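You operate a simulated robot arm through the tools that you are given. There is no shell and no other tool. Be economical: measure what you need, move in short steps, check, and stop when the job is done.

Carry out the task below with a simulated two-armed robot. There is one attempt and no reset: what you move stays moved.

JOB
Measure 250 ml of 5W-30 oil into the jug; cap the bottle.
Fine: the bottle goes back where it stood. Set down upright: what you pick out.

The check looks at the end state, three seconds after you hand in, the way a careful person would. Anything else that was tipped, shoved, dropped, spilled or broken makes it a failure. A push-on lid holds only when it is set on centred and level and pressed home; a screw cap is set on level and turned clockwise until tight.

ROBOT AND FRAMES
Two 7-joint arms with two-finger grippers on one trunk, on a base that drives. Base frame: it is fixed to the floor where the robot stands at the start and does not move with it; the origin is under the middle of the robot, x ahead of it, y to its left, z up; the surface under the hand at the start is at about z = 860. Lengths are in mm, angles in rad, forces in N, time in s.
The left shoulder is at the start at [60, 123, 995], the right one opposite. With the tool pointing down near the work surface each hand reaches from about 360 to 800 mm from the robot's upright axis, wherever it stands, measured 20 degrees to its own side. Places, roughly: top of the steel table [700, -200, 900]. Payload 1.47 kg a hand.
The TCP of each hand is the grasp point between the finger pads, 16 mm short of the fingertips. In the tool frame z runs along the fingers and y along their closing line. The gripper opens to 87 mm. The gripper's body begins 55 mm behind the TCP.
Orientation is that of the tool frame in the base frame, as a unit quaternion [x, y, z, w]. With the fingers straight down and closing along the base's y, the tool's x points along the base's -x, its y along +y and its z along -z.

CONTROLS
- The arms move only by the tool move_arm. It takes "left_targets", "right_targets" or both (then of equal length, played together; a hand with none holds still); each is a list of rows, each a list of 7 numbers: the finger opening in mm, from 0 to 87, then the shift along the tool's x, y, z in units of 500 mm (1.0 is 500 mm), then the turn, a rotation vector about the tool's x, y, z in units of 180 degrees (1.0 is 180 degrees). In form: [[claw, dx, dy, dz, ax, ay, az], ...]. A call has 1 to 8 rows; each row is the pose to reach, as a shift and turn from the pose commanded when the call began, along the tool's axes at that moment. A call with a number of a shift or a turn outside -1 to 1 is refused whole. Rows are played at 5 a second. More than 50 mm and 0.15 rad between two rows, or a gripper value outside its range, and nothing of the call is played. A pose out of reach is approached as far as the arm can. The call stops where the force on the tool passes 90 N (or 10 N more than at its start, if that is more) or the arm is blocked; 0.2 s more then pass. The fingers move at their own pace (about 153 mm/s each) and stop on an object; they squeeze with about 28 N. The grip force told is the motor's: it shows also when the fingers shut on nothing. Time passes only in rows, and 0.2 s behind the last, so rows that repeat a pose let the fingers close. It gives the time, the measured TCP pose, the force on the tool (base axes), the opening and the grip force at its end, in the units of the frame above (readings bear some noise), with the torque about the TCP (base axes, N m) and any sound that the robot's microphone picked up.
- Cameras (640 x 400 px; columns grow to the right, rows downward): "scene" is now at [98.3, -11.7, 1561.1]; the picture's right is [-0.10, -1.00, 0.00], its down [-0.70, 0.07, -0.71] and it looks along [0.71, -0.07, -0.71] (base axes); focal length 271 px, centre (320, 200). "left" rides on the left gripper at [73, -12, -90] in its tool frame; the picture's right is [0.16, 0.99, 0.00], its down [-0.72, 0.12, -0.68] and it looks along [-0.67, 0.11, 0.73] (tool axes); focal length 247 px, centre (320, 200). "right" rides on the right gripper at [73, 12, -90] in its tool frame; the picture's right is [-0.16, 0.99, 0.00], its down [-0.72, -0.12, -0.68] and it looks along [-0.67, -0.11, 0.73] (tool axes); focal length 247 px, centre (320, 200). There is no depth. A picture from a camera that has moved, and an enlarged one, comes with that camera's place and axes in the base frame and with its lens. The place of the scene camera against the robot may be out by one fixed shift of up to 12 mm in any direction.
- capture(camera): a new picture of that camera. It takes no simulated time.
- raise_lower(by): slides the trunk up (or, below 0, down) by that many mm; the arms and the scene camera ride with it, the base frame stays. It gives what a move gives, with no picture.
- steer(legs): drives the robot by 1 to 6 legs, each [ahead, left, turn to the left] in mm, mm and rad, along the robot's own axes; the way and the turn of a leg run together, so that a leg with both is an arc; at most 1500 mm and 3.142 rad a leg. The arms and the cameras ride along, it lands a little off, and it stops where it bumps. It gives what a move gives.
- pan_tilt(pan, tilt): turns the head with the scene camera to pan (to the left, within 2.094 rad either way) and tilt (down, from -0.506 to 1.204), counted from straight ahead of the robot. It gives what a move gives.
- zoom(camera, box): a new picture of the part [left, top, right, bottom] of that camera's present view, enlarged. It takes no simulated time.
- close_job(): hands the job in; it is judged then, once.

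Go step by step. Nothing tells you exact positions but the pictures and the camera data: compare them with the known pose of the tool, close in by small moves and look again before you grip or let go. The budget is 120 turns and 108 pictures, counting those below and the enlarged ones. Unless the task says otherwise, let go and move clear before handing in.

The tools are called after "Request:" as name(argument=value, ...) on one line, values as JSON. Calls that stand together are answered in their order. move_arm: Moves the arms, as the interface text tells. Its arguments: {"type":"object","properties":{"left_targets":{"type":"array","items":{"type":"array","items":{"type":"number"}}},"right_targets":{"type":"array","items":{"type":"array","items":{"type":"number"}}}},"required":[]} The other tools are called the same way: raise_lower (by) slides the trunk up or down; steer (legs) drives the base; pan_tilt (pan, tilt) turns the head that bears the scene camera; capture (camera) takes a picture; zoom (camera, box) takes an enlarged picture of a part of a camera's view; close_job () hands the job in.

At the start:

```text
clock: 0.0
left_ee_pos: [433.0, 167.6, 1321.8]
left_tcp_rot: [0.0, 1.0, 0.0, 0.0]
left_wrist_force: [-0.3, -0.1, -0.2]
left_torque: [-0.02, 0.01, -0.01]
left_width: 86.8
left_grip_force: 0.0
right_ee_pos: [373.7, -121.8, 1296.4]
right_tcp_rot: [0.0, 1.0, -0.001, 0.0]
right_wrist_force: [-0.4, 0.1, 0.5]
right_torque: [0.0, 0.0, -0.02]
right_width: 87.0
right_grip_force: 0.0
trunk travel left (down, up): [-150.0, 80.0]
robot x, y, heading: [2.0, 2.3, 0.001]
head pan, tilt: [-0.099, 0.784]
```

scene: 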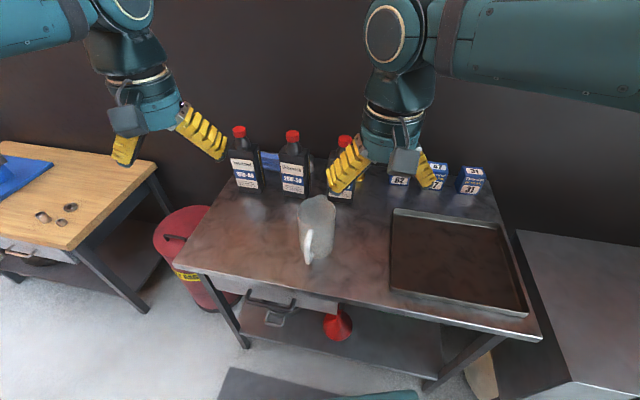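
right: 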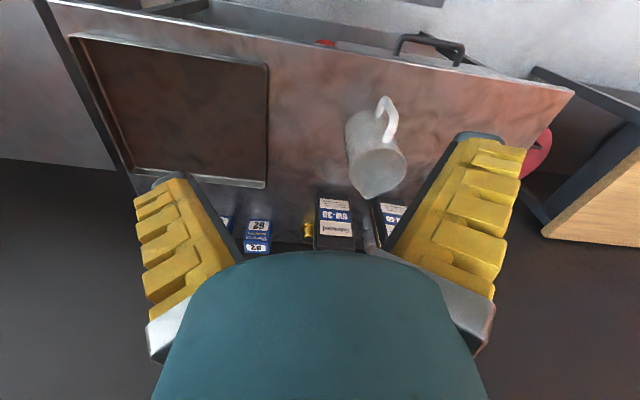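
left: 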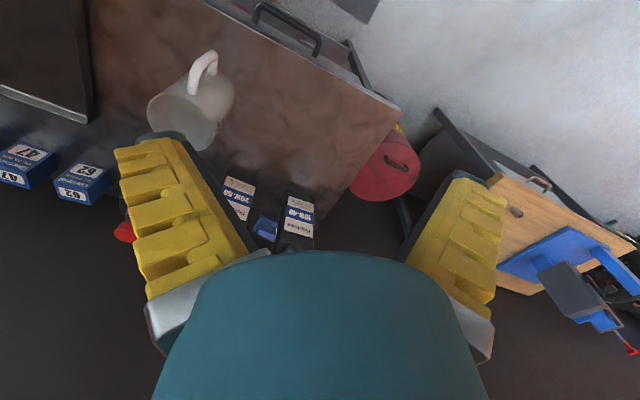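

I see a steel table with three dark bottles with red caps, filter boxes, a tray and a measuring jug. I'll zoom in on the labels and the jug first.

Request:
zoom(camera="scene", box=[210, 110, 370, 210])

Request:
zoom(camera="scene", box=[260, 180, 380, 280])

Request:
zoom(camera="right", box=[220, 80, 460, 260])

```text
4.00 times, centred on (290, 160) of scene
camera zoom: at [98.3, -11.7, 1561.1], right [-0.1, -1.0, 0.0], down [-0.7, 0.07, -0.71], along [0.71, -0.07, -0.71], focal length 1084 px, centre (440, 360)
```

zoom: 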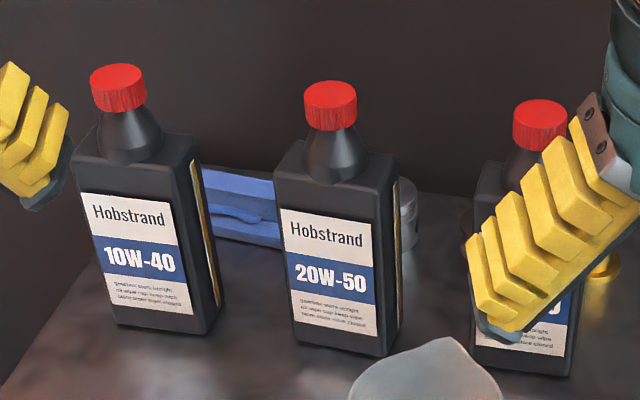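

```text
4.00 times, centred on (320, 230) of scene
camera zoom: at [98.3, -11.7, 1561.1], right [-0.1, -1.0, 0.0], down [-0.7, 0.07, -0.71], along [0.71, -0.07, -0.71], focal length 1084 px, centre (320, 80)
```

zoom: 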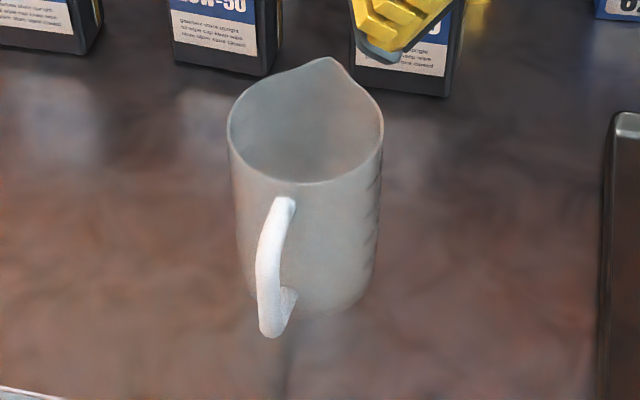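

```text
2.22 times, centred on (340, 170) of right
camera zoom: at [301.8, -109.9, 1387.8], right [0.16, 0.99, 0.0], down [0.72, -0.12, 0.68], along [0.67, -0.11, -0.73], focal length 549 px, centre (276, 267)
```

zoom: 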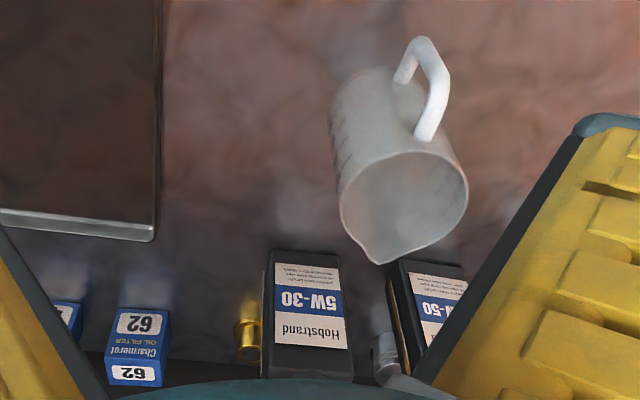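

The 5W-30 bottle is the rightmost one, near [765, -150]. I'll move the right hand aside to get a clear view of it and its neighbours.

Request:
move_arm(right_targets=[[87, 0, -0.1, 0, 0, 0, 0], [87, 0, -0.2, 0, 0, 0, 0], [87, 0, -0.3, 0, 0, 0, 0], [87, 0, -0.4, 0, 0, 0, 0]])

Request:
zoom(camera="scene", box=[300, 115, 400, 215])

Request:
capture(camera="scene")

Request:
capture(camera="right")

```text
clock: 1.0
left_ee_pos: [434.1, 167.3, 1322.1]
left_tcp_rot: [0.0, 1.0, 0.001, 0.0]
left_wrist_force: [1.2, -0.3, -0.2]
left_torque: [0.03, 0.0, 0.01]
left_width: 86.9
left_grip_force: 0.1
right_ee_pos: [374.1, -320.5, 1296.6]
right_tcp_rot: [-0.001, 1.0, 0.0, 0.0]
right_wrist_force: [-0.6, 0.1, 1.0]
right_torque: [0.0, 0.02, 0.0]
right_width: 87.1
right_grip_force: 0.0
trunk travel left (down, up): [-150.0, 80.0]
robot x, y, heading: [2.1, -0.2, 0.003]
head pan, tilt: [-0.099, 0.784]
```

```text
4.00 times, centred on (350, 165) of scene
camera zoom: at [98.5, -12.6, 1561.1], right [-0.1, -1.0, 0.0], down [-0.7, 0.07, -0.71], along [0.71, -0.07, -0.71], focal length 1084 px, centre (200, 340)
```

zoom: 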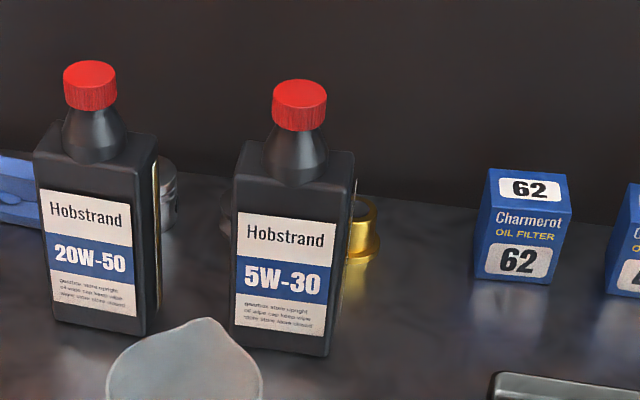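

```text
100 pictures are left
camera scene: at [98.5, -12.6, 1561.1], right [-0.1, -1.0, 0.0], down [-0.7, 0.07, -0.71], along [0.71, -0.07, -0.71], focal length 271 px, centre (320, 200)
```

scene: 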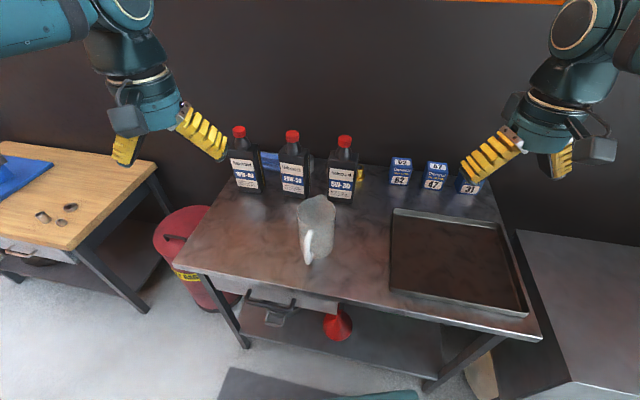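

```text
99 pictures are left
camera right: at [302.2, -309.5, 1387.9], right [0.16, 0.99, 0.0], down [0.72, -0.12, 0.68], along [0.67, -0.11, -0.73], focal length 247 px, centre (320, 200)
```

right: 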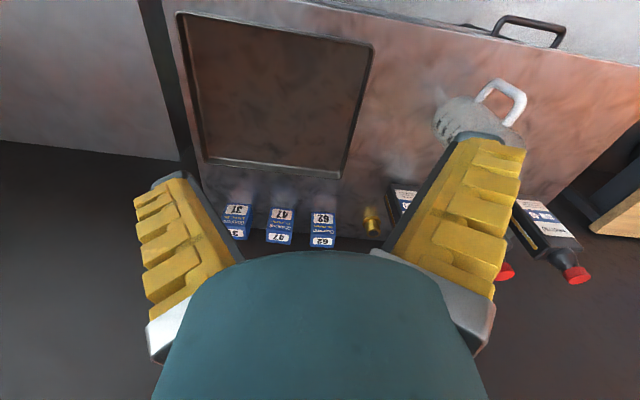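

The bottle stands near [754, -150], turned about 0.27 rad like the table. I'll grip its body from its right side with the right hand, fingers level and closing across the bottle's depth, and reorient high up first.

Request:
move_arm(right_targets=[[87, -0.069, -0.0075, 0.03675, -0.02796, 0.02128, 0.02796], [87, -0.138, -0.015, 0.0735, -0.05592, 0.04256, 0.05592], [87, -0.207, -0.0225, 0.11025, -0.08388, 0.06384, 0.08388], [87, -0.276, -0.03, 0.147, -0.11184, 0.08512, 0.11184], [87, -0.345, -0.0375, 0.18375, -0.1398, 0.1064, 0.1398], [87, -0.414, -0.045, 0.2205, -0.16776, 0.12768, 0.16776], [87, -0.483, -0.0525, 0.25725, -0.19572, 0.14896, 0.19572], [87, -0.552, -0.06, 0.294, -0.22368, 0.17024, 0.22368]])

Request:
move_arm(right_targets=[[87, 0, 0, 0, -0.02796, 0.02128, 0.02796], [87, 0, 0, 0, -0.05592, 0.04256, 0.05592], [87, 0, 0, 0, -0.08388, 0.06384, 0.08388], [87, 0, 0, 0, -0.11184, 0.08512, 0.11184], [87, 0, 0, 0, -0.1398, 0.1064, 0.1398], [87, 0, 0, 0, -0.16776, 0.12768, 0.16776], [87, 0, 0, 0, -0.19572, 0.14896, 0.19572], [87, 0, 0, 0, -0.22368, 0.17024, 0.22368]])

Request:
capture(camera="right")

Request:
capture(camera="scene")

```text
clock: 2.8
left_ee_pos: [431.7, 165.9, 1323.8]
left_tcp_rot: [0.001, 1.0, 0.001, 0.001]
left_wrist_force: [-1.3, 0.6, 0.1]
left_torque: [-0.01, -0.02, -0.01]
left_width: 86.8
left_grip_force: 0.1
right_ee_pos: [618.6, -362.3, 1168.3]
right_tcp_rot: [0.318, 0.86, 0.316, -0.242]
right_wrist_force: [-0.8, -1.1, -0.5]
right_torque: [0.01, -0.06, 0.0]
right_width: 86.9
right_grip_force: 0.1
right hand out of reach, approached as far as the arm can: row 8
trunk travel left (down, up): [-150.0, 80.0]
robot x, y, heading: [3.3, 1.5, 0.003]
head pan, tilt: [-0.099, 0.784]
```

```text
clock: 4.6
left_ee_pos: [434.5, 167.1, 1323.1]
left_tcp_rot: [-0.001, 1.0, 0.0, 0.0]
left_wrist_force: [0.3, 0.0, 0.1]
left_torque: [0.02, -0.05, 0.01]
left_width: 87.1
left_grip_force: 0.1
right_ee_pos: [618.9, -359.1, 1168.6]
right_tcp_rot: [0.554, 0.455, 0.555, -0.423]
right_wrist_force: [-0.3, 0.5, -0.2]
right_torque: [-0.02, 0.02, 0.0]
right_width: 87.1
right_grip_force: 0.0
trunk travel left (down, up): [-150.0, 80.0]
robot x, y, heading: [3.5, 2.5, -0.005]
head pan, tilt: [-0.099, 0.784]
```

```text
98 pictures are left
camera right: at [609.4, -446.3, 1246.2], right [0.97, -0.23, -0.12], down [-0.25, -0.66, -0.71], along [0.08, 0.71, -0.7], focal length 247 px, centre (320, 200)
```

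right: 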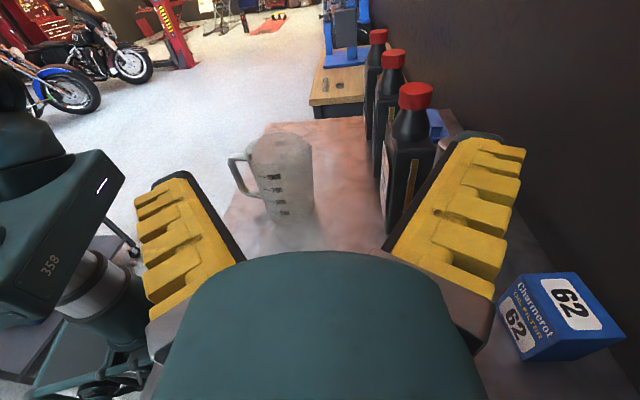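

```text
97 pictures are left
camera scene: at [97.9, -11.9, 1561.1], right [-0.1, -1.0, 0.0], down [-0.7, 0.07, -0.71], along [0.71, -0.07, -0.7], focal length 271 px, centre (320, 200)
```

scene: 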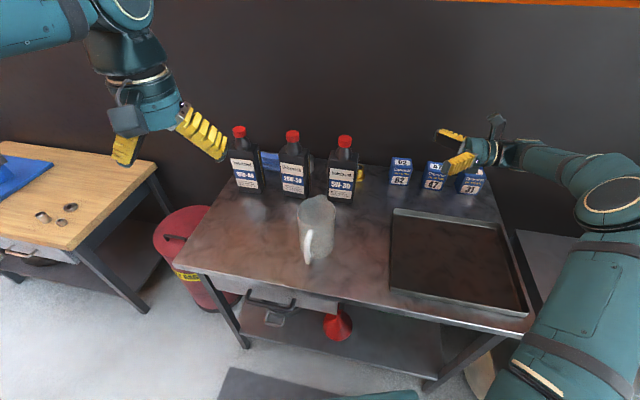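

Cross-checking two cameras puts the bottle at about [790, -157], with the tabletop nearer z = 862. That is close to the reach limit, so I'll check how much room there is to drive ahead.

Request:
pan_tilt(pan=-0.1, tilt=1.2)

Request:
capture(camera="scene")

```text
clock: 5.5
left_ee_pos: [434.1, 168.8, 1321.2]
left_tcp_rot: [0.0, 1.0, 0.0, 0.0]
left_wrist_force: [0.2, 0.0, -0.1]
left_torque: [0.04, 0.03, -0.01]
left_width: 86.8
left_grip_force: 0.1
right_ee_pos: [620.1, -359.7, 1168.1]
right_tcp_rot: [0.553, 0.457, 0.554, -0.423]
right_wrist_force: [-0.9, -0.2, -0.1]
right_torque: [-0.03, 0.01, 0.0]
right_width: 87.2
right_grip_force: 0.0
trunk travel left (down, up): [-150.0, 80.0]
robot x, y, heading: [-2.0, 0.8, -0.001]
head pan, tilt: [-0.099, 1.201]
```

```text
96 pictures are left
camera scene: at [72.9, -9.3, 1532.1], right [-0.1, -1.0, 0.0], down [-0.93, 0.09, -0.36], along [0.36, -0.04, -0.93], focal length 271 px, centre (320, 200)
```

scene: 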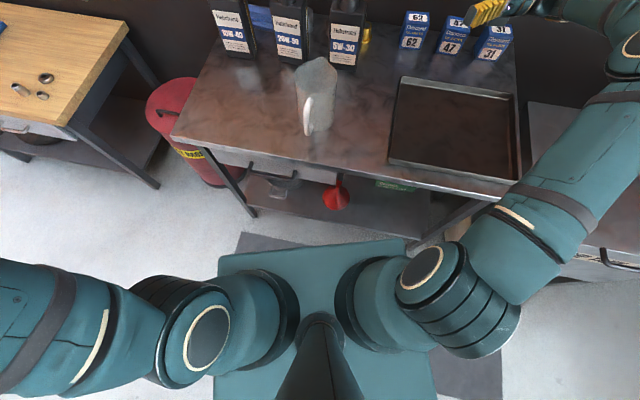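

There is about 150 mm of clear space ahead of the base. I'll drive 80 mm ahead, which brings the bottle and jug well within reach.

Request:
steer(legs=[[80, 0, 0]])

Request:
pan_tilt(pan=-0.1, tilt=0.784)

Request:
capture(camera="scene")

Request:
zoom(camera="right", box=[200, 0, 560, 225])

```text
clock: 6.5
left_ee_pos: [513.1, 168.0, 1321.3]
left_tcp_rot: [0.0, 1.0, -0.001, -0.001]
left_wrist_force: [-0.1, -0.5, -0.3]
left_torque: [0.04, 0.02, 0.0]
left_width: 86.9
left_grip_force: 0.0
right_ee_pos: [700.0, -358.7, 1167.7]
right_tcp_rot: [0.553, 0.457, 0.554, -0.423]
right_wrist_force: [0.5, 0.3, -0.2]
right_torque: [0.05, 0.01, 0.03]
right_width: 86.9
right_grip_force: 0.0
trunk travel left (down, up): [-150.0, 80.0]
robot x, y, heading: [78.2, -1.3, -0.002]
head pan, tilt: [-0.099, 1.201]
```

```text
clock: 7.4
left_ee_pos: [512.2, 168.2, 1321.8]
left_tcp_rot: [-0.001, 1.0, 0.0, 0.0]
left_wrist_force: [0.1, -0.4, -0.1]
left_torque: [-0.01, -0.02, 0.0]
left_width: 87.1
left_grip_force: 0.1
right_ee_pos: [698.7, -357.9, 1168.7]
right_tcp_rot: [0.554, 0.456, 0.554, -0.422]
right_wrist_force: [0.2, 0.7, 0.5]
right_torque: [-0.02, -0.06, -0.02]
right_width: 87.3
right_grip_force: 0.0
trunk travel left (down, up): [-150.0, 80.0]
robot x, y, heading: [78.8, -0.1, 0.0]
head pan, tilt: [-0.099, 0.784]
```

```text
95 pictures are left
camera scene: at [176.8, -11.8, 1560.9], right [-0.1, -1.0, 0.0], down [-0.7, 0.07, -0.71], along [0.7, -0.07, -0.71], focal length 271 px, centre (320, 200)
```

scene: 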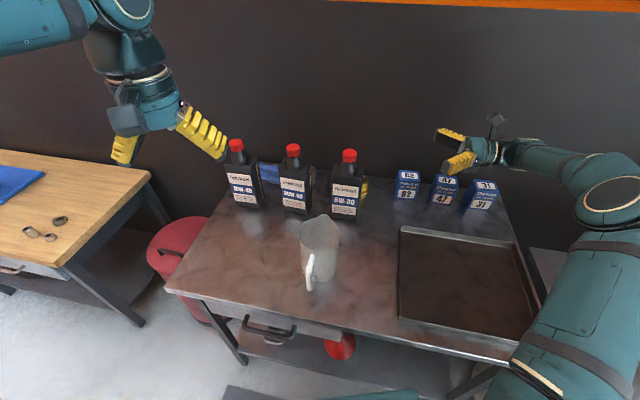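

```text
1.78 times, centred on (380, 112) of right
camera zoom: at [688.4, -446.0, 1246.0], right [0.97, -0.23, -0.12], down [-0.24, -0.66, -0.71], along [0.08, 0.71, -0.7], focal length 439 px, centre (213, 356)
```

zoom: 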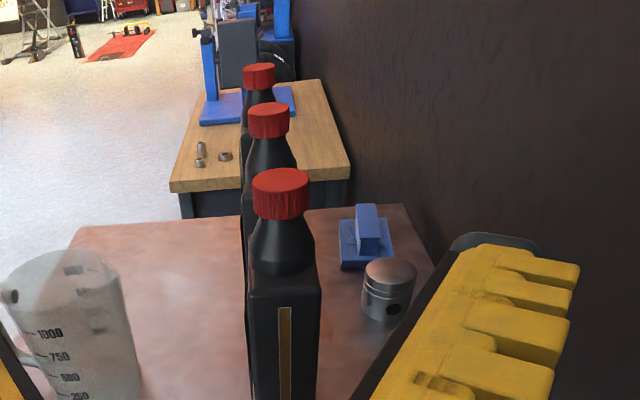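

The jug's marks (250/500/750/1000) and the amber level strip on the bottle's side are readable from here. The cap axis is near [791, -154], so I'll descend to a pre-grasp 150 mm off the bottle's right side at z = 970.

Request:
move_arm(right_targets=[[87, -0.079, 0.01168, 0.02908, -0.0024, 0.0018, 0.0024], [87, -0.158, 0.02336, 0.05816, -0.0048, 0.0036, 0.0047], [87, -0.237, 0.03504, 0.08724, -0.0073, 0.0053, 0.0071], [87, -0.316, 0.04672, 0.11632, -0.0097, 0.0071, 0.0094], [87, -0.395, 0.0584, 0.1454, -0.0121, 0.0089, 0.0118]])

Request:
capture(camera="right")

Request:
capture(camera="scene")

```text
clock: 8.6
left_ee_pos: [513.0, 168.0, 1321.3]
left_tcp_rot: [0.0, 1.0, 0.0, 0.0]
left_wrist_force: [0.3, 0.2, -0.8]
left_torque: [0.04, 0.0, 0.02]
left_width: 86.9
left_grip_force: 0.0
right_ee_pos: [747.6, -302.2, 971.4]
right_tcp_rot: [0.561, 0.43, 0.562, -0.429]
right_wrist_force: [0.2, 0.4, 0.2]
right_torque: [0.0, -0.02, 0.08]
right_width: 87.0
right_grip_force: 0.1
trunk travel left (down, up): [-150.0, 80.0]
robot x, y, heading: [78.8, 0.8, 0.001]
head pan, tilt: [-0.099, 0.784]
```

```text
93 pictures are left
camera right: at [736.2, -391.4, 1045.1], right [0.95, -0.26, -0.16], down [-0.29, -0.63, -0.72], along [0.09, 0.74, -0.67], focal length 247 px, centre (320, 200)
```

right: 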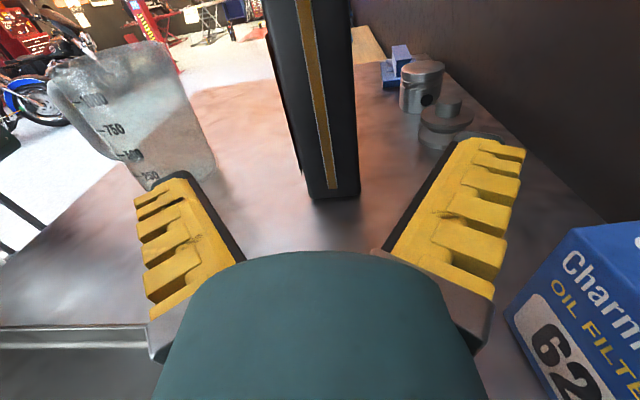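

```text
92 pictures are left
camera scene: at [177.6, -11.9, 1560.9], right [-0.1, -1.0, 0.0], down [-0.7, 0.07, -0.71], along [0.7, -0.07, -0.71], focal length 271 px, centre (320, 200)
```

scene: 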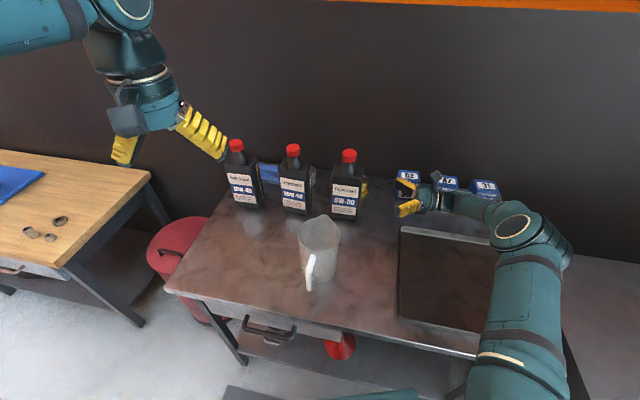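

The fingers straddle the bottle evenly, with the face about 112 mm ahead of the TCP. I'll advance 145 mm and look.

Request:
move_arm(right_targets=[[87, 0, -0.002, 0.08, 0, 0, 0], [87, 0, -0.002, 0.16, 0, 0, 0], [87, 0, -0.002, 0.22, 0, 0, 0], [87, 0, -0.002, 0.29, 0, 0, 0]])

Request:
capture(camera="right")

Request:
zoom(camera="scene", box=[290, 130, 450, 230])

```text
clock: 9.6
left_ee_pos: [511.5, 167.5, 1321.6]
left_tcp_rot: [0.0, 1.0, 0.0, 0.0]
left_wrist_force: [-0.7, 0.3, -0.1]
left_torque: [-0.02, 0.02, 0.0]
left_width: 87.2
left_grip_force: 0.1
right_ee_pos: [786.3, -158.4, 972.5]
right_tcp_rot: [0.562, 0.429, 0.563, -0.427]
right_wrist_force: [0.2, -0.9, 0.8]
right_torque: [-0.07, 0.05, 0.02]
right_width: 87.4
right_grip_force: 0.1
trunk travel left (down, up): [-150.0, 80.0]
robot x, y, heading: [79.1, 0.2, -0.002]
head pan, tilt: [-0.099, 0.784]
```

```text
91 pictures are left
camera right: at [774.7, -249.5, 1046.4], right [0.95, -0.26, -0.16], down [-0.29, -0.63, -0.72], along [0.09, 0.73, -0.67], focal length 247 px, centre (320, 200)
```

right: 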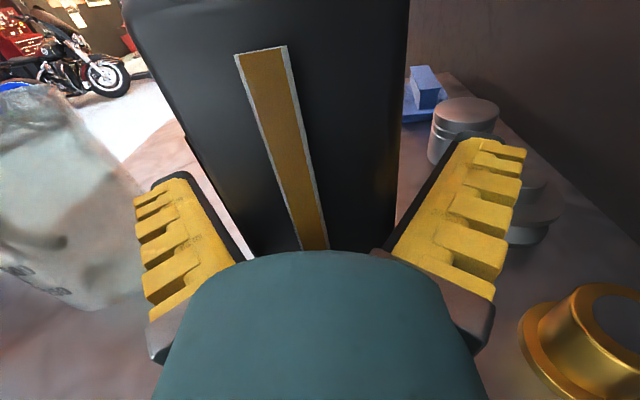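

```text
4.00 times, centred on (370, 180) of scene
camera zoom: at [176.6, -11.5, 1561.0], right [-0.1, -1.0, 0.0], down [-0.7, 0.07, -0.71], along [0.7, -0.07, -0.71], focal length 1084 px, centre (120, 280)
```

zoom: 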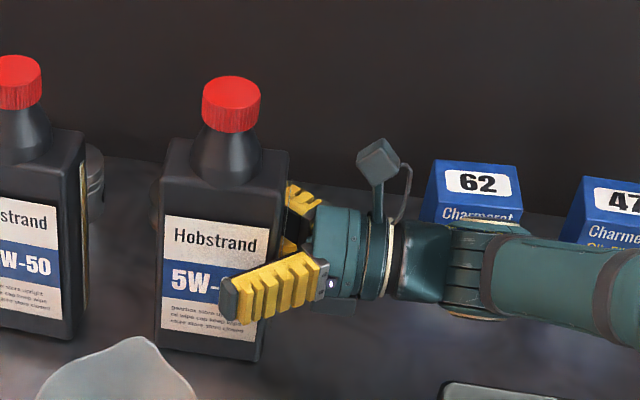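

The fingers are around the bottle body at mid-height. I'll close the grip.

Request:
move_arm(right_targets=[[60, 0, 0, 0, 0, 0, 0], [45, 0, 0, 0, 0, 0, 0], [30, 0, 0, 0, 0, 0, 0], [30, 0, 0, 0, 0, 0, 0]])

Request:
capture(camera="right")

Request:
zoom(camera="scene", box=[290, 130, 450, 230])

```text
clock: 10.6
left_ee_pos: [512.3, 169.6, 1321.4]
left_tcp_rot: [-0.001, 1.0, 0.0, 0.0]
left_wrist_force: [0.5, 0.0, -0.7]
left_torque: [0.01, 0.0, -0.02]
left_width: 86.8
left_grip_force: 0.1
right_ee_pos: [787.4, -159.6, 972.6]
right_tcp_rot: [0.561, 0.43, 0.562, -0.429]
right_wrist_force: [2.7, 2.4, 0.4]
right_torque: [0.25, 0.02, -0.09]
right_width: 65.3
right_grip_force: 28.6
trunk travel left (down, up): [-150.0, 80.0]
robot x, y, heading: [79.2, 4.4, 0.0]
head pan, tilt: [-0.099, 0.784]
```

```text
89 pictures are left
camera right: at [775.0, -249.1, 1046.3], right [0.95, -0.26, -0.16], down [-0.29, -0.63, -0.72], along [0.09, 0.74, -0.67], focal length 247 px, centre (320, 200)
```

right: 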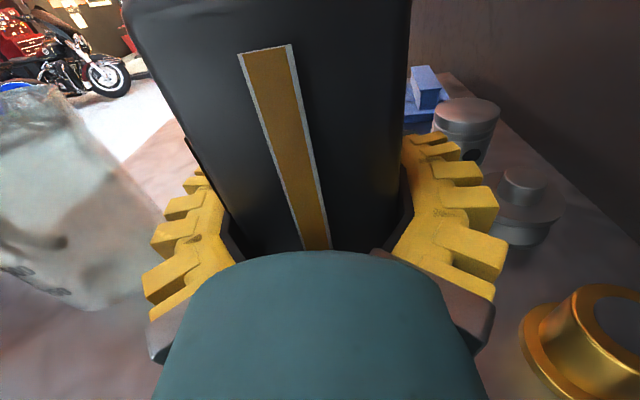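

```text
4.00 times, centred on (370, 180) of scene
camera zoom: at [177.0, -11.4, 1561.0], right [-0.1, -1.0, 0.0], down [-0.7, 0.07, -0.71], along [0.7, -0.07, -0.71], focal length 1084 px, centre (120, 280)
```

zoom: 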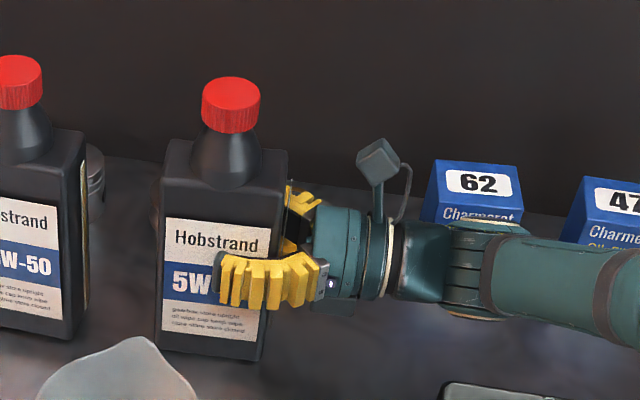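

The grip holds at 65 mm wide, and the home TCP pose is [787.4, -159.6, 972.6]. I'll lift 40 mm and move the bottle toward the robot so the left hand can reach the cap, weighing it on the way.

Request:
move_arm(right_targets=[[30, 0.02, 0, 0, 0, 0, 0], [30, 0.05, 0, 0, 0, 0, 0], [30, 0.08, 0, 0, 0, 0, 0], [30, 0.08, 0, 0, 0, 0, 0], [30, 0.08, 0, 0, 0, 0, 0]])

Request:
capture(camera="scene")

```text
clock: 11.8
left_ee_pos: [512.1, 168.0, 1322.6]
left_tcp_rot: [0.0, 1.0, 0.0, -0.001]
left_wrist_force: [0.9, 0.3, 0.8]
left_torque: [-0.01, -0.02, 0.0]
left_width: 87.2
left_grip_force: 0.0
right_ee_pos: [786.6, -161.1, 1010.6]
right_tcp_rot: [0.561, 0.43, 0.562, -0.429]
right_wrist_force: [-0.5, -0.3, -8.3]
right_torque: [-0.1, 0.04, 0.01]
right_width: 64.8
right_grip_force: 28.4
trunk travel left (down, up): [-150.0, 80.0]
robot x, y, heading: [78.8, 1.5, 0.003]
head pan, tilt: [-0.099, 0.784]
```

```text
87 pictures are left
camera scene: at [177.5, -12.0, 1560.9], right [-0.1, -1.0, 0.0], down [-0.7, 0.07, -0.71], along [0.7, -0.07, -0.71], focal length 271 px, centre (320, 200)
```

scene: 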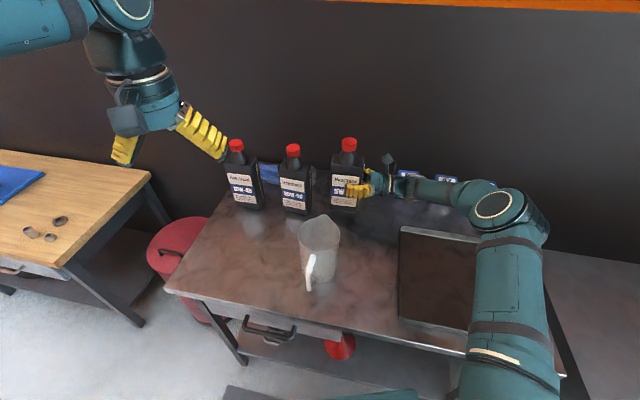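

The bottle weighs about 8.3 N and hangs steady. I'll carry it toward the robot and set it down near [690, -172].

Request:
move_arm(right_targets=[[30, 0, -0.06, -0.025, 0, 0, 0], [30, 0, -0.12, -0.05, 0, 0, 0], [30, 0, -0.181, -0.074, 0, 0, 0], [30, -0.04, -0.181, -0.074, 0, 0, 0], [30, -0.06, -0.181, -0.074, 0, 0, 0], [30, -0.074, -0.181, -0.074, 0, 0, 0], [30, -0.078, -0.181, -0.074, 0, 0, 0]])

Request:
capture(camera="scene")

Request:
zoom(camera="scene", box=[270, 130, 430, 230])

Request:
capture(camera="left")

```text
clock: 13.4
left_ee_pos: [512.1, 168.4, 1322.6]
left_tcp_rot: [-0.001, 1.0, 0.0, 0.0]
left_wrist_force: [0.4, -0.2, -0.2]
left_torque: [0.03, 0.02, 0.03]
left_width: 86.9
left_grip_force: 0.0
right_ee_pos: [691.1, -173.9, 972.7]
right_tcp_rot: [0.561, 0.43, 0.562, -0.429]
right_wrist_force: [0.3, -1.4, -5.8]
right_torque: [0.03, 0.0, -0.01]
right_width: 64.8
right_grip_force: 27.9
trunk travel left (down, up): [-150.0, 80.0]
robot x, y, heading: [80.4, -1.2, -0.001]
head pan, tilt: [-0.099, 0.784]
```

```text
86 pictures are left
camera scene: at [177.0, -11.9, 1561.0], right [-0.1, -1.0, 0.0], down [-0.7, 0.07, -0.71], along [0.7, -0.07, -0.71], focal length 271 px, centre (320, 200)
```

scene: 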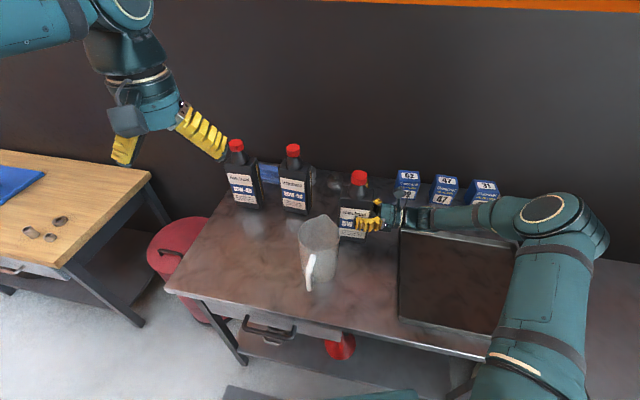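

```text
4.00 times, centred on (350, 180) of scene
camera zoom: at [177.0, -11.9, 1561.0], right [-0.1, -1.0, 0.0], down [-0.7, 0.07, -0.71], along [0.7, -0.07, -0.71], focal length 1084 px, centre (200, 280)
```

zoom: 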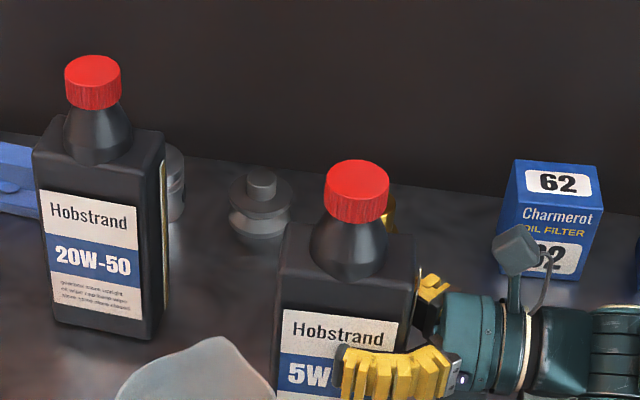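

```text
84 pictures are left
camera left: at [437.9, 157.0, 1411.2], right [-0.16, 0.99, 0.0], down [0.72, 0.12, 0.68], along [0.67, 0.11, -0.73], focal length 247 px, centre (320, 200)
```

left: 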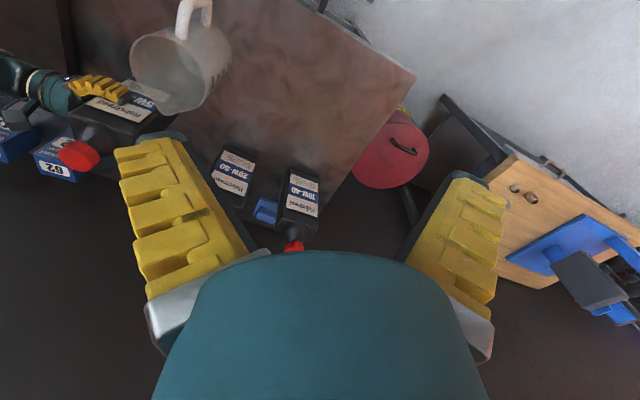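

The bottle stands at [691, -174] with its cap near [697, -167, top ~1117]. I'll bring the left hand above the cap, pre-turned clockwise by 0.9 rad for unscrewing range.

Request:
move_arm(left_targets=[[87, -0.0458, -0.084, 0.023, 0, 0, 0.0358], [87, -0.0915, -0.168, 0.046, 0, 0, 0.0716], [87, -0.1373, -0.252, 0.069, 0, 0, 0.1074], [87, -0.183, -0.336, 0.092, 0, 0, 0.1432], [87, -0.2288, -0.42, 0.115, 0, 0, 0.179], [87, -0.2745, -0.504, 0.138, 0, 0, 0.2148], [87, -0.3203, -0.588, 0.161, 0, 0, 0.2506], [87, -0.366, -0.672, 0.184, 0, 0, 0.2865]])

Request:
capture(camera="left")

Request:
capture(camera="scene")

Request:
capture(camera="right")

```text
clock: 15.2
left_ee_pos: [687.6, -167.4, 1228.3]
left_tcp_rot: [0.436, 0.9, 0.0, -0.001]
left_wrist_force: [-0.7, -0.5, 0.8]
left_torque: [0.01, -0.06, 0.01]
left_width: 87.2
left_grip_force: 0.1
left hand out of reach, approached as far as the arm can: row 8
right_ee_pos: [691.0, -174.5, 972.4]
right_tcp_rot: [0.562, 0.429, 0.563, -0.427]
right_wrist_force: [1.0, -2.1, -0.5]
right_torque: [0.2, -0.08, -0.09]
right_width: 64.4
right_grip_force: 28.0
trunk travel left (down, up): [-150.0, 80.0]
robot x, y, heading: [77.3, 1.5, 0.004]
head pan, tilt: [-0.099, 0.784]
```

```text
83 pictures are left
camera left: at [631.4, -116.1, 1317.6], right [0.68, 0.74, 0.0], down [0.54, -0.5, 0.68], along [0.5, -0.46, -0.73], focal length 247 px, centre (320, 200)
```

left: 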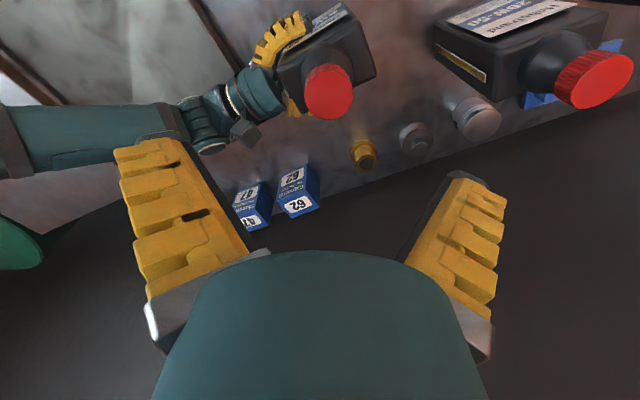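

```text
82 pictures are left
camera scene: at [176.4, -12.5, 1561.1], right [-0.1, -1.0, 0.0], down [-0.7, 0.07, -0.71], along [0.7, -0.07, -0.71], focal length 271 px, centre (320, 200)
```

scene: 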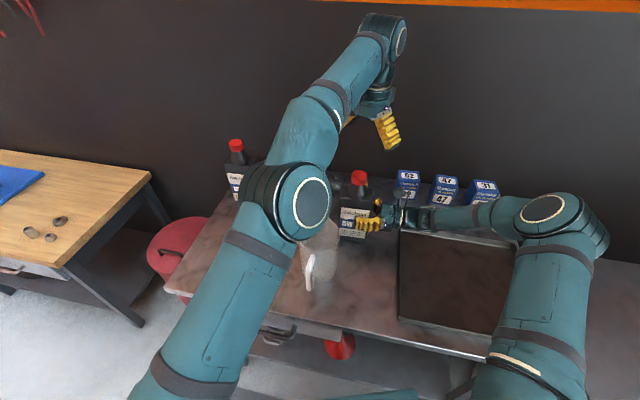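

```text
81 pictures are left
camera right: at [678.3, -263.7, 1046.6], right [0.95, -0.26, -0.16], down [-0.29, -0.63, -0.72], along [0.09, 0.73, -0.67], focal length 247 px, centre (320, 200)
```

right: 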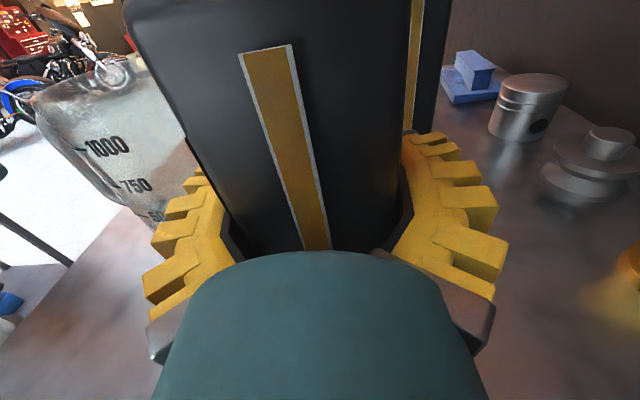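

The left camera puts the cap near [689, -160]. I'll descend to just above it and look again.

Request:
move_arm(left_targets=[[87, 0.0086, 0.0004, 0.08, 0, 0, 0], [87, 0.0172, 0.0008, 0.16, 0, 0, 0]])

Request:
capture(camera="left")

Request:
zoom(camera="scene", box=[300, 110, 420, 230])

```text
clock: 15.8
left_ee_pos: [683.6, -159.9, 1149.8]
left_tcp_rot: [0.436, 0.9, 0.001, 0.0]
left_wrist_force: [-0.3, 0.1, -1.4]
left_torque: [-0.01, 0.03, -0.03]
left_width: 87.4
left_grip_force: 0.0
right_ee_pos: [689.5, -173.2, 971.5]
right_tcp_rot: [0.562, 0.429, 0.563, -0.428]
right_wrist_force: [-1.5, 0.2, -1.0]
right_torque: [0.39, 0.24, 0.12]
right_width: 64.6
right_grip_force: 27.8
trunk travel left (down, up): [-150.0, 80.0]
robot x, y, heading: [78.8, 1.2, -0.006]
head pan, tilt: [-0.099, 0.784]
```

```text
80 pictures are left
camera left: at [628.3, -108.6, 1237.7], right [0.68, 0.74, 0.0], down [0.54, -0.5, 0.68], along [0.5, -0.46, -0.73], focal length 247 px, centre (320, 200)
```

left: 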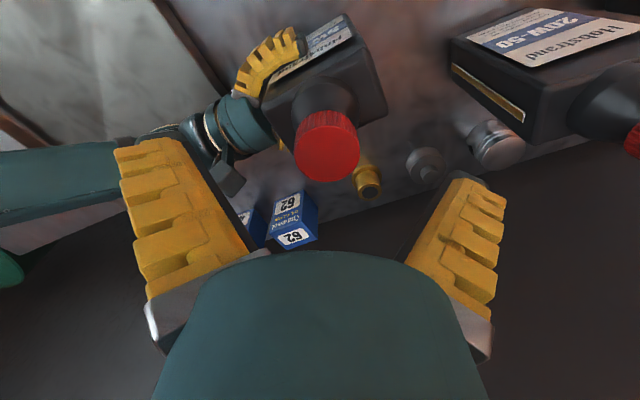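

```text
3.33 times, centred on (360, 170) of scene
camera zoom: at [176.5, -12.0, 1561.0], right [-0.1, -1.0, 0.0], down [-0.7, 0.07, -0.71], along [0.7, -0.07, -0.71], focal length 903 px, centre (187, 300)
```

zoom: 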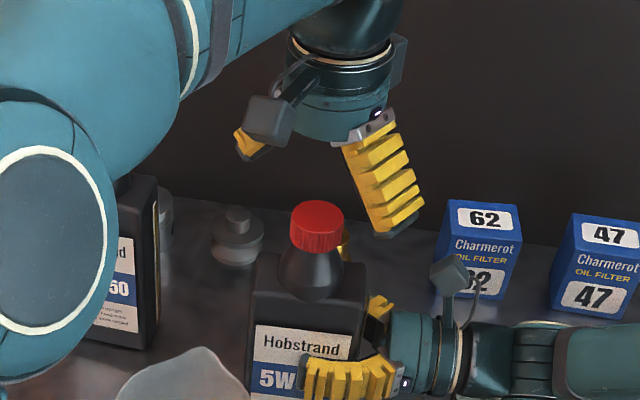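

The cap centre is about 6 mm off the finger mid-plane, with its top near z = 1106. I'll correct for that, lower 30 mm and look again.

Request:
move_arm(left_targets=[[87, -0.008, 0.012, 0.02, 0, 0, 0], [87, -0.008, 0.012, 0.06, 0, 0, 0]])

Request:
capture(camera="left")

Request:
zoom(camera="scene", box=[300, 110, 420, 230])

```text
clock: 16.4
left_ee_pos: [690.4, -157.1, 1118.2]
left_tcp_rot: [0.436, 0.9, 0.001, 0.0]
left_wrist_force: [-0.2, 0.5, -0.1]
left_torque: [-0.01, -0.02, -0.01]
left_width: 86.9
left_grip_force: 0.0
right_ee_pos: [689.9, -173.4, 971.7]
right_tcp_rot: [0.563, 0.428, 0.562, -0.429]
right_wrist_force: [-2.8, -0.1, -0.6]
right_torque: [0.4, 0.36, 0.14]
right_width: 64.4
right_grip_force: 27.8
trunk travel left (down, up): [-150.0, 80.0]
robot x, y, heading: [79.9, -2.6, -0.001]
head pan, tilt: [-0.099, 0.784]
```

```text
78 pictures are left
camera left: at [635.1, -107.1, 1207.4], right [0.68, 0.74, 0.0], down [0.54, -0.5, 0.68], along [0.5, -0.46, -0.73], focal length 247 px, centre (320, 200)
```

left: 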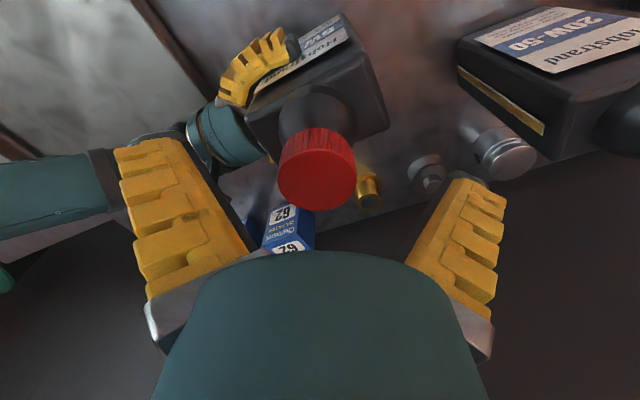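

```text
3.33 times, centred on (360, 170) of scene
camera zoom: at [176.5, -11.9, 1561.0], right [-0.1, -1.0, 0.0], down [-0.7, 0.07, -0.71], along [0.7, -0.07, -0.71], focal length 903 px, centre (187, 300)
```

zoom: 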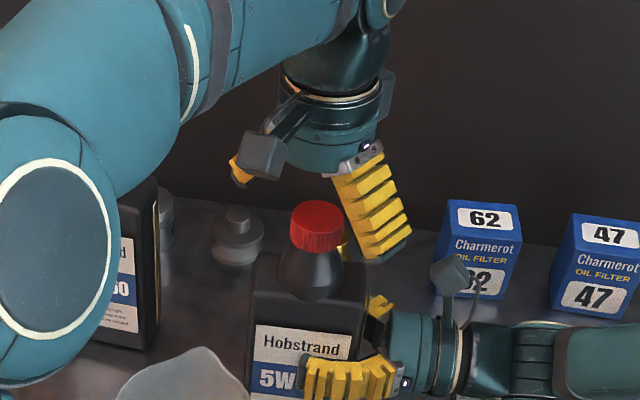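

The cap is centred between the fingers; a further 6 mm shift along the finger width is needed. I'll descend so the pads cover the cap, then check before closing.

Request:
move_arm(left_targets=[[87, -0.012, -0.001, 0, 0, 0, 0], [87, -0.012, -0.001, 0.025, 0, 0, 0], [87, -0.012, -0.001, 0.046, 0, 0, 0]])

Request:
capture(camera="left")

Request:
zoom(camera="scene", box=[300, 110, 420, 230])

```text
clock: 17.2
left_ee_pos: [693.0, -163.0, 1093.5]
left_tcp_rot: [0.435, 0.9, -0.001, 0.0]
left_wrist_force: [-0.1, 0.2, 0.8]
left_torque: [-0.01, 0.0, 0.01]
left_width: 86.9
left_grip_force: 0.0
right_ee_pos: [690.0, -172.6, 972.8]
right_tcp_rot: [0.561, 0.43, 0.562, -0.429]
right_wrist_force: [-3.5, -0.6, -1.7]
right_torque: [0.34, 0.37, 0.18]
right_width: 64.5
right_grip_force: 28.0
trunk travel left (down, up): [-150.0, 80.0]
robot x, y, heading: [78.3, -0.6, 0.002]
head pan, tilt: [-0.099, 0.784]
```

```text
76 pictures are left
camera left: at [636.9, -112.0, 1184.1], right [0.68, 0.74, 0.0], down [0.54, -0.5, 0.68], along [0.5, -0.46, -0.73], focal length 247 px, centre (320, 200)
```

left: 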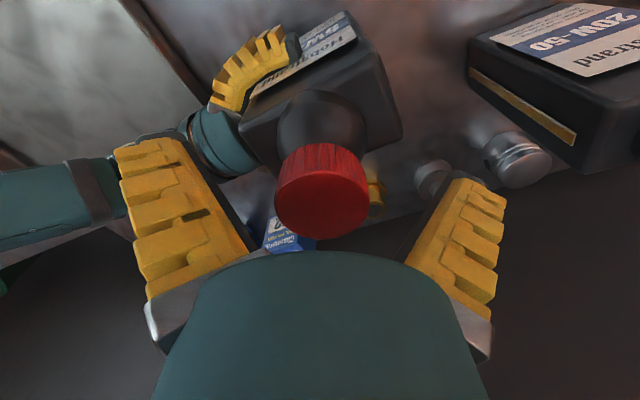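

```text
3.33 times, centred on (360, 170) of scene
camera zoom: at [176.6, -11.9, 1561.0], right [-0.1, -1.0, 0.0], down [-0.7, 0.07, -0.71], along [0.7, -0.07, -0.71], focal length 903 px, centre (187, 300)
```

zoom: 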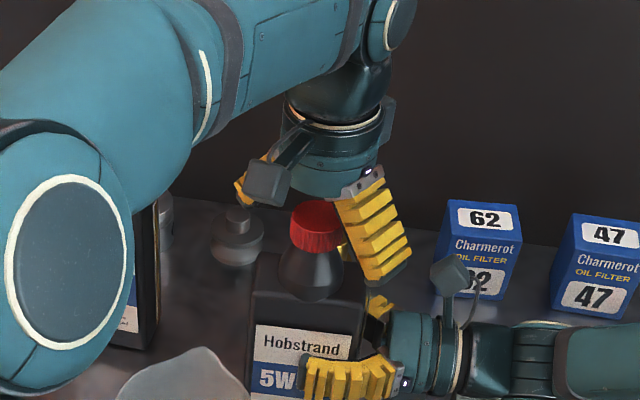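

The cap is centred to within 1 to 2 mm and the pads cover its height. I'll close on the cap.

Request:
move_arm(left_targets=[[60, 0, 0, 0, 0, 0, 0], [45, 0, 0, 0, 0, 0, 0], [20, 0, 0, 0, 0, 0, 0], [20, 0, 0, 0, 0, 0, 0]])

Request:
capture(camera="left")

```text
clock: 18.2
left_ee_pos: [693.3, -162.3, 1095.1]
left_tcp_rot: [0.434, 0.901, -0.001, 0.001]
left_wrist_force: [5.3, 2.0, 0.1]
left_torque: [0.01, -0.01, -0.03]
left_width: 28.8
left_grip_force: 28.4
right_ee_pos: [689.7, -172.9, 972.0]
right_tcp_rot: [0.561, 0.43, 0.562, -0.428]
right_wrist_force: [-5.5, -1.0, -0.9]
right_torque: [0.09, -0.17, 0.06]
right_width: 64.1
right_grip_force: 28.3
trunk travel left (down, up): [-150.0, 80.0]
robot x, y, heading: [79.1, 0.7, -0.001]
head pan, tilt: [-0.099, 0.784]
```

```text
74 pictures are left
camera left: at [637.2, -111.6, 1184.5], right [0.67, 0.74, 0.0], down [0.54, -0.49, 0.68], along [0.5, -0.46, -0.73], focal length 247 px, centre (320, 200)
```

left: 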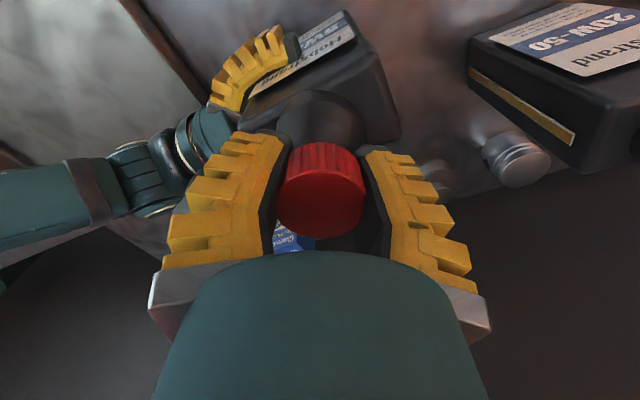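

The fingers are gripping the cap at the sides. I'll try turning it counterclockwise 1.2 rad and watch torque and movement.

Request:
move_arm(left_targets=[[20, 0, 0, 0, 0, 0, -0.047], [20, 0, 0, 0, 0, 0, -0.094], [20, 0, 0, 0, 0, 0, -0.141], [20, 0, 0, 0, 0, 0, -0.188], [20, 0, 0, -0.0005, 0, 0, -0.235], [20, 0, 0, -0.0005, 0, 0, -0.282], [20, 0, 0, -0.001, 0, 0, -0.329], [20, 0, 0, -0.001, 0, 0, -0.376]])

Request:
capture(camera="left")

Request:
zoom(camera="scene", box=[300, 110, 420, 230])

```text
clock: 20.0
left_ee_pos: [694.0, -162.5, 1094.7]
left_tcp_rot: [-0.141, 0.99, 0.001, 0.001]
left_wrist_force: [4.5, 11.7, 4.9]
left_torque: [0.02, -0.05, -0.1]
left_width: 27.7
left_grip_force: 27.9
right_ee_pos: [691.1, -173.8, 972.6]
right_tcp_rot: [0.562, 0.429, 0.562, -0.429]
right_wrist_force: [-6.1, -10.2, -3.2]
right_torque: [1.09, -0.02, 0.01]
right_width: 63.9
right_grip_force: 27.9
trunk travel left (down, up): [-150.0, 80.0]
robot x, y, heading: [80.8, 2.0, 0.001]
head pan, tilt: [-0.099, 0.784]
```

```text
73 pictures are left
camera left: at [625.2, -193.5, 1184.2], right [-0.43, 0.9, 0.0], down [0.66, 0.31, 0.68], along [0.61, 0.29, -0.73], focal length 247 px, centre (320, 200)
```

left: 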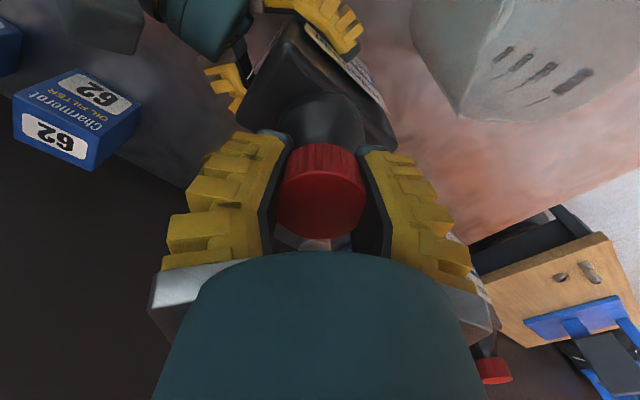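

```text
3.33 times, centred on (360, 170) of scene
camera zoom: at [176.4, -11.4, 1561.0], right [-0.1, -1.0, 0.0], down [-0.7, 0.07, -0.71], along [0.7, -0.07, -0.71], focal length 903 px, centre (187, 300)
```

zoom: 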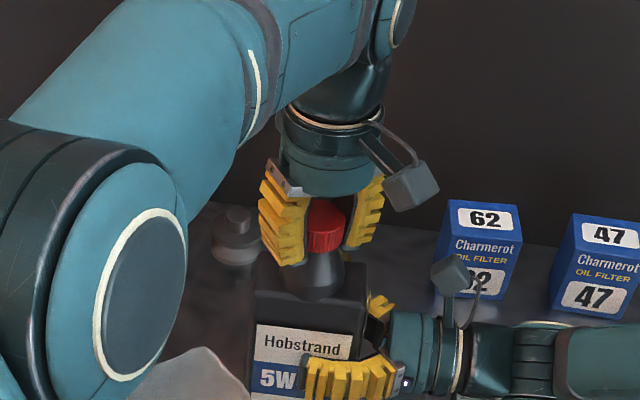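

The cap turned with little torque. I'll keep turning counterclockwise another 1.2 rad.

Request:
move_arm(left_targets=[[20, 0, 0.004, 0, 0, 0, -0.047], [20, 0, 0.004, 0, 0, 0, -0.094], [20, 0, 0.004, -0.001, 0, 0, -0.141], [20, 0, 0.004, -0.001, 0, 0, -0.188], [20, 0, 0.004, -0.001, 0, 0, -0.235], [20, 0, 0.004, -0.001, 0, 0, -0.282], [20, 0, 0.004, -0.002, 0, 0, -0.329], [20, 0, 0.004, -0.002, 0, 0, -0.376]])

Request:
capture(camera="left")

```text
clock: 21.8
left_ee_pos: [691.6, -161.3, 1095.4]
left_tcp_rot: [-0.669, 0.743, -0.001, 0.0]
left_wrist_force: [11.0, -6.0, 1.7]
left_torque: [-0.1, -0.07, -0.05]
left_width: 27.6
left_grip_force: 28.0
right_ee_pos: [689.9, -173.6, 971.5]
right_tcp_rot: [0.561, 0.43, 0.563, -0.428]
right_wrist_force: [-14.1, 3.5, -0.4]
right_torque: [-1.09, -0.7, 0.21]
right_width: 64.5
right_grip_force: 28.2
trunk travel left (down, up): [-150.0, 80.0]
robot x, y, heading: [78.2, -0.5, 0.0]
head pan, tilt: [-0.099, 0.784]
```

```text
71 pictures are left
camera left: at [694.5, -234.2, 1185.0], right [-1.0, -0.05, 0.0], down [-0.04, 0.73, 0.68], along [-0.04, 0.68, -0.73], focal length 247 px, centre (320, 200)
```

left: 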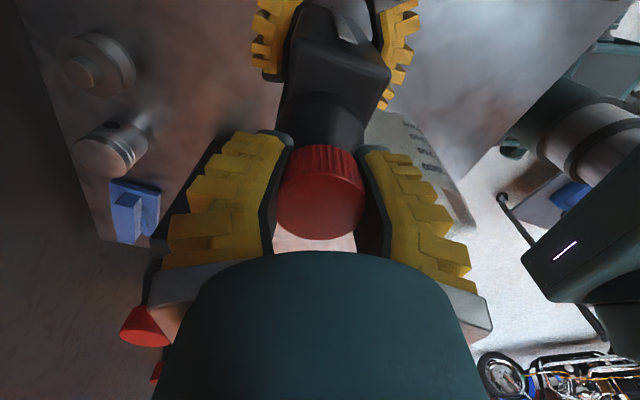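

No tightness is left; 2.4 rad turned so far. I'll keep turning in the same direction.

Request:
move_arm(left_targets=[[20, 0, 0, 0, 0, 0, -0.047], [20, 0, 0, 0, 0, 0, -0.094], [20, 0, 0, -0.001, 0, 0, -0.141], [20, 0, 0, -0.001, 0, 0, -0.188], [20, 0, 0, -0.001, 0, 0, -0.235], [20, 0, 0, -0.001, 0, 0, -0.282], [20, 0, 0, -0.002, 0, 0, -0.329], [20, 0, 0, -0.002, 0, 0, -0.376]])

Request:
zoom(camera="scene", box=[300, 110, 420, 230])

```text
clock: 23.6
left_ee_pos: [691.8, -162.0, 1095.3]
left_tcp_rot: [0.969, -0.246, 0.001, 0.0]
left_wrist_force: [7.2, -7.6, -0.1]
left_torque: [-0.01, -0.05, -0.02]
left_width: 27.4
left_grip_force: 28.3
right_ee_pos: [691.7, -173.1, 971.1]
right_tcp_rot: [0.562, 0.429, 0.562, -0.429]
right_wrist_force: [-9.0, 6.8, 0.3]
right_torque: [-0.49, -0.43, 0.3]
right_width: 65.0
right_grip_force: 27.5
trunk travel left (down, up): [-150.0, 80.0]
robot x, y, heading: [79.6, 1.2, 0.001]
head pan, tilt: [-0.099, 0.784]
```

```text
3.33 times, centred on (360, 170) of scene
camera zoom: at [176.4, -12.4, 1561.0], right [-0.1, -1.0, 0.0], down [-0.7, 0.07, -0.71], along [0.7, -0.07, -0.71], focal length 903 px, centre (187, 300)
```

zoom: 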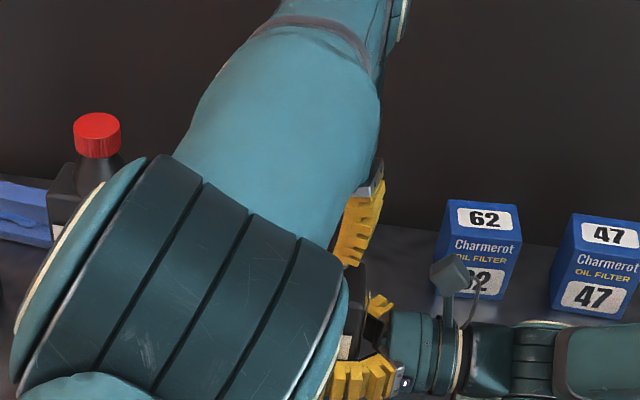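

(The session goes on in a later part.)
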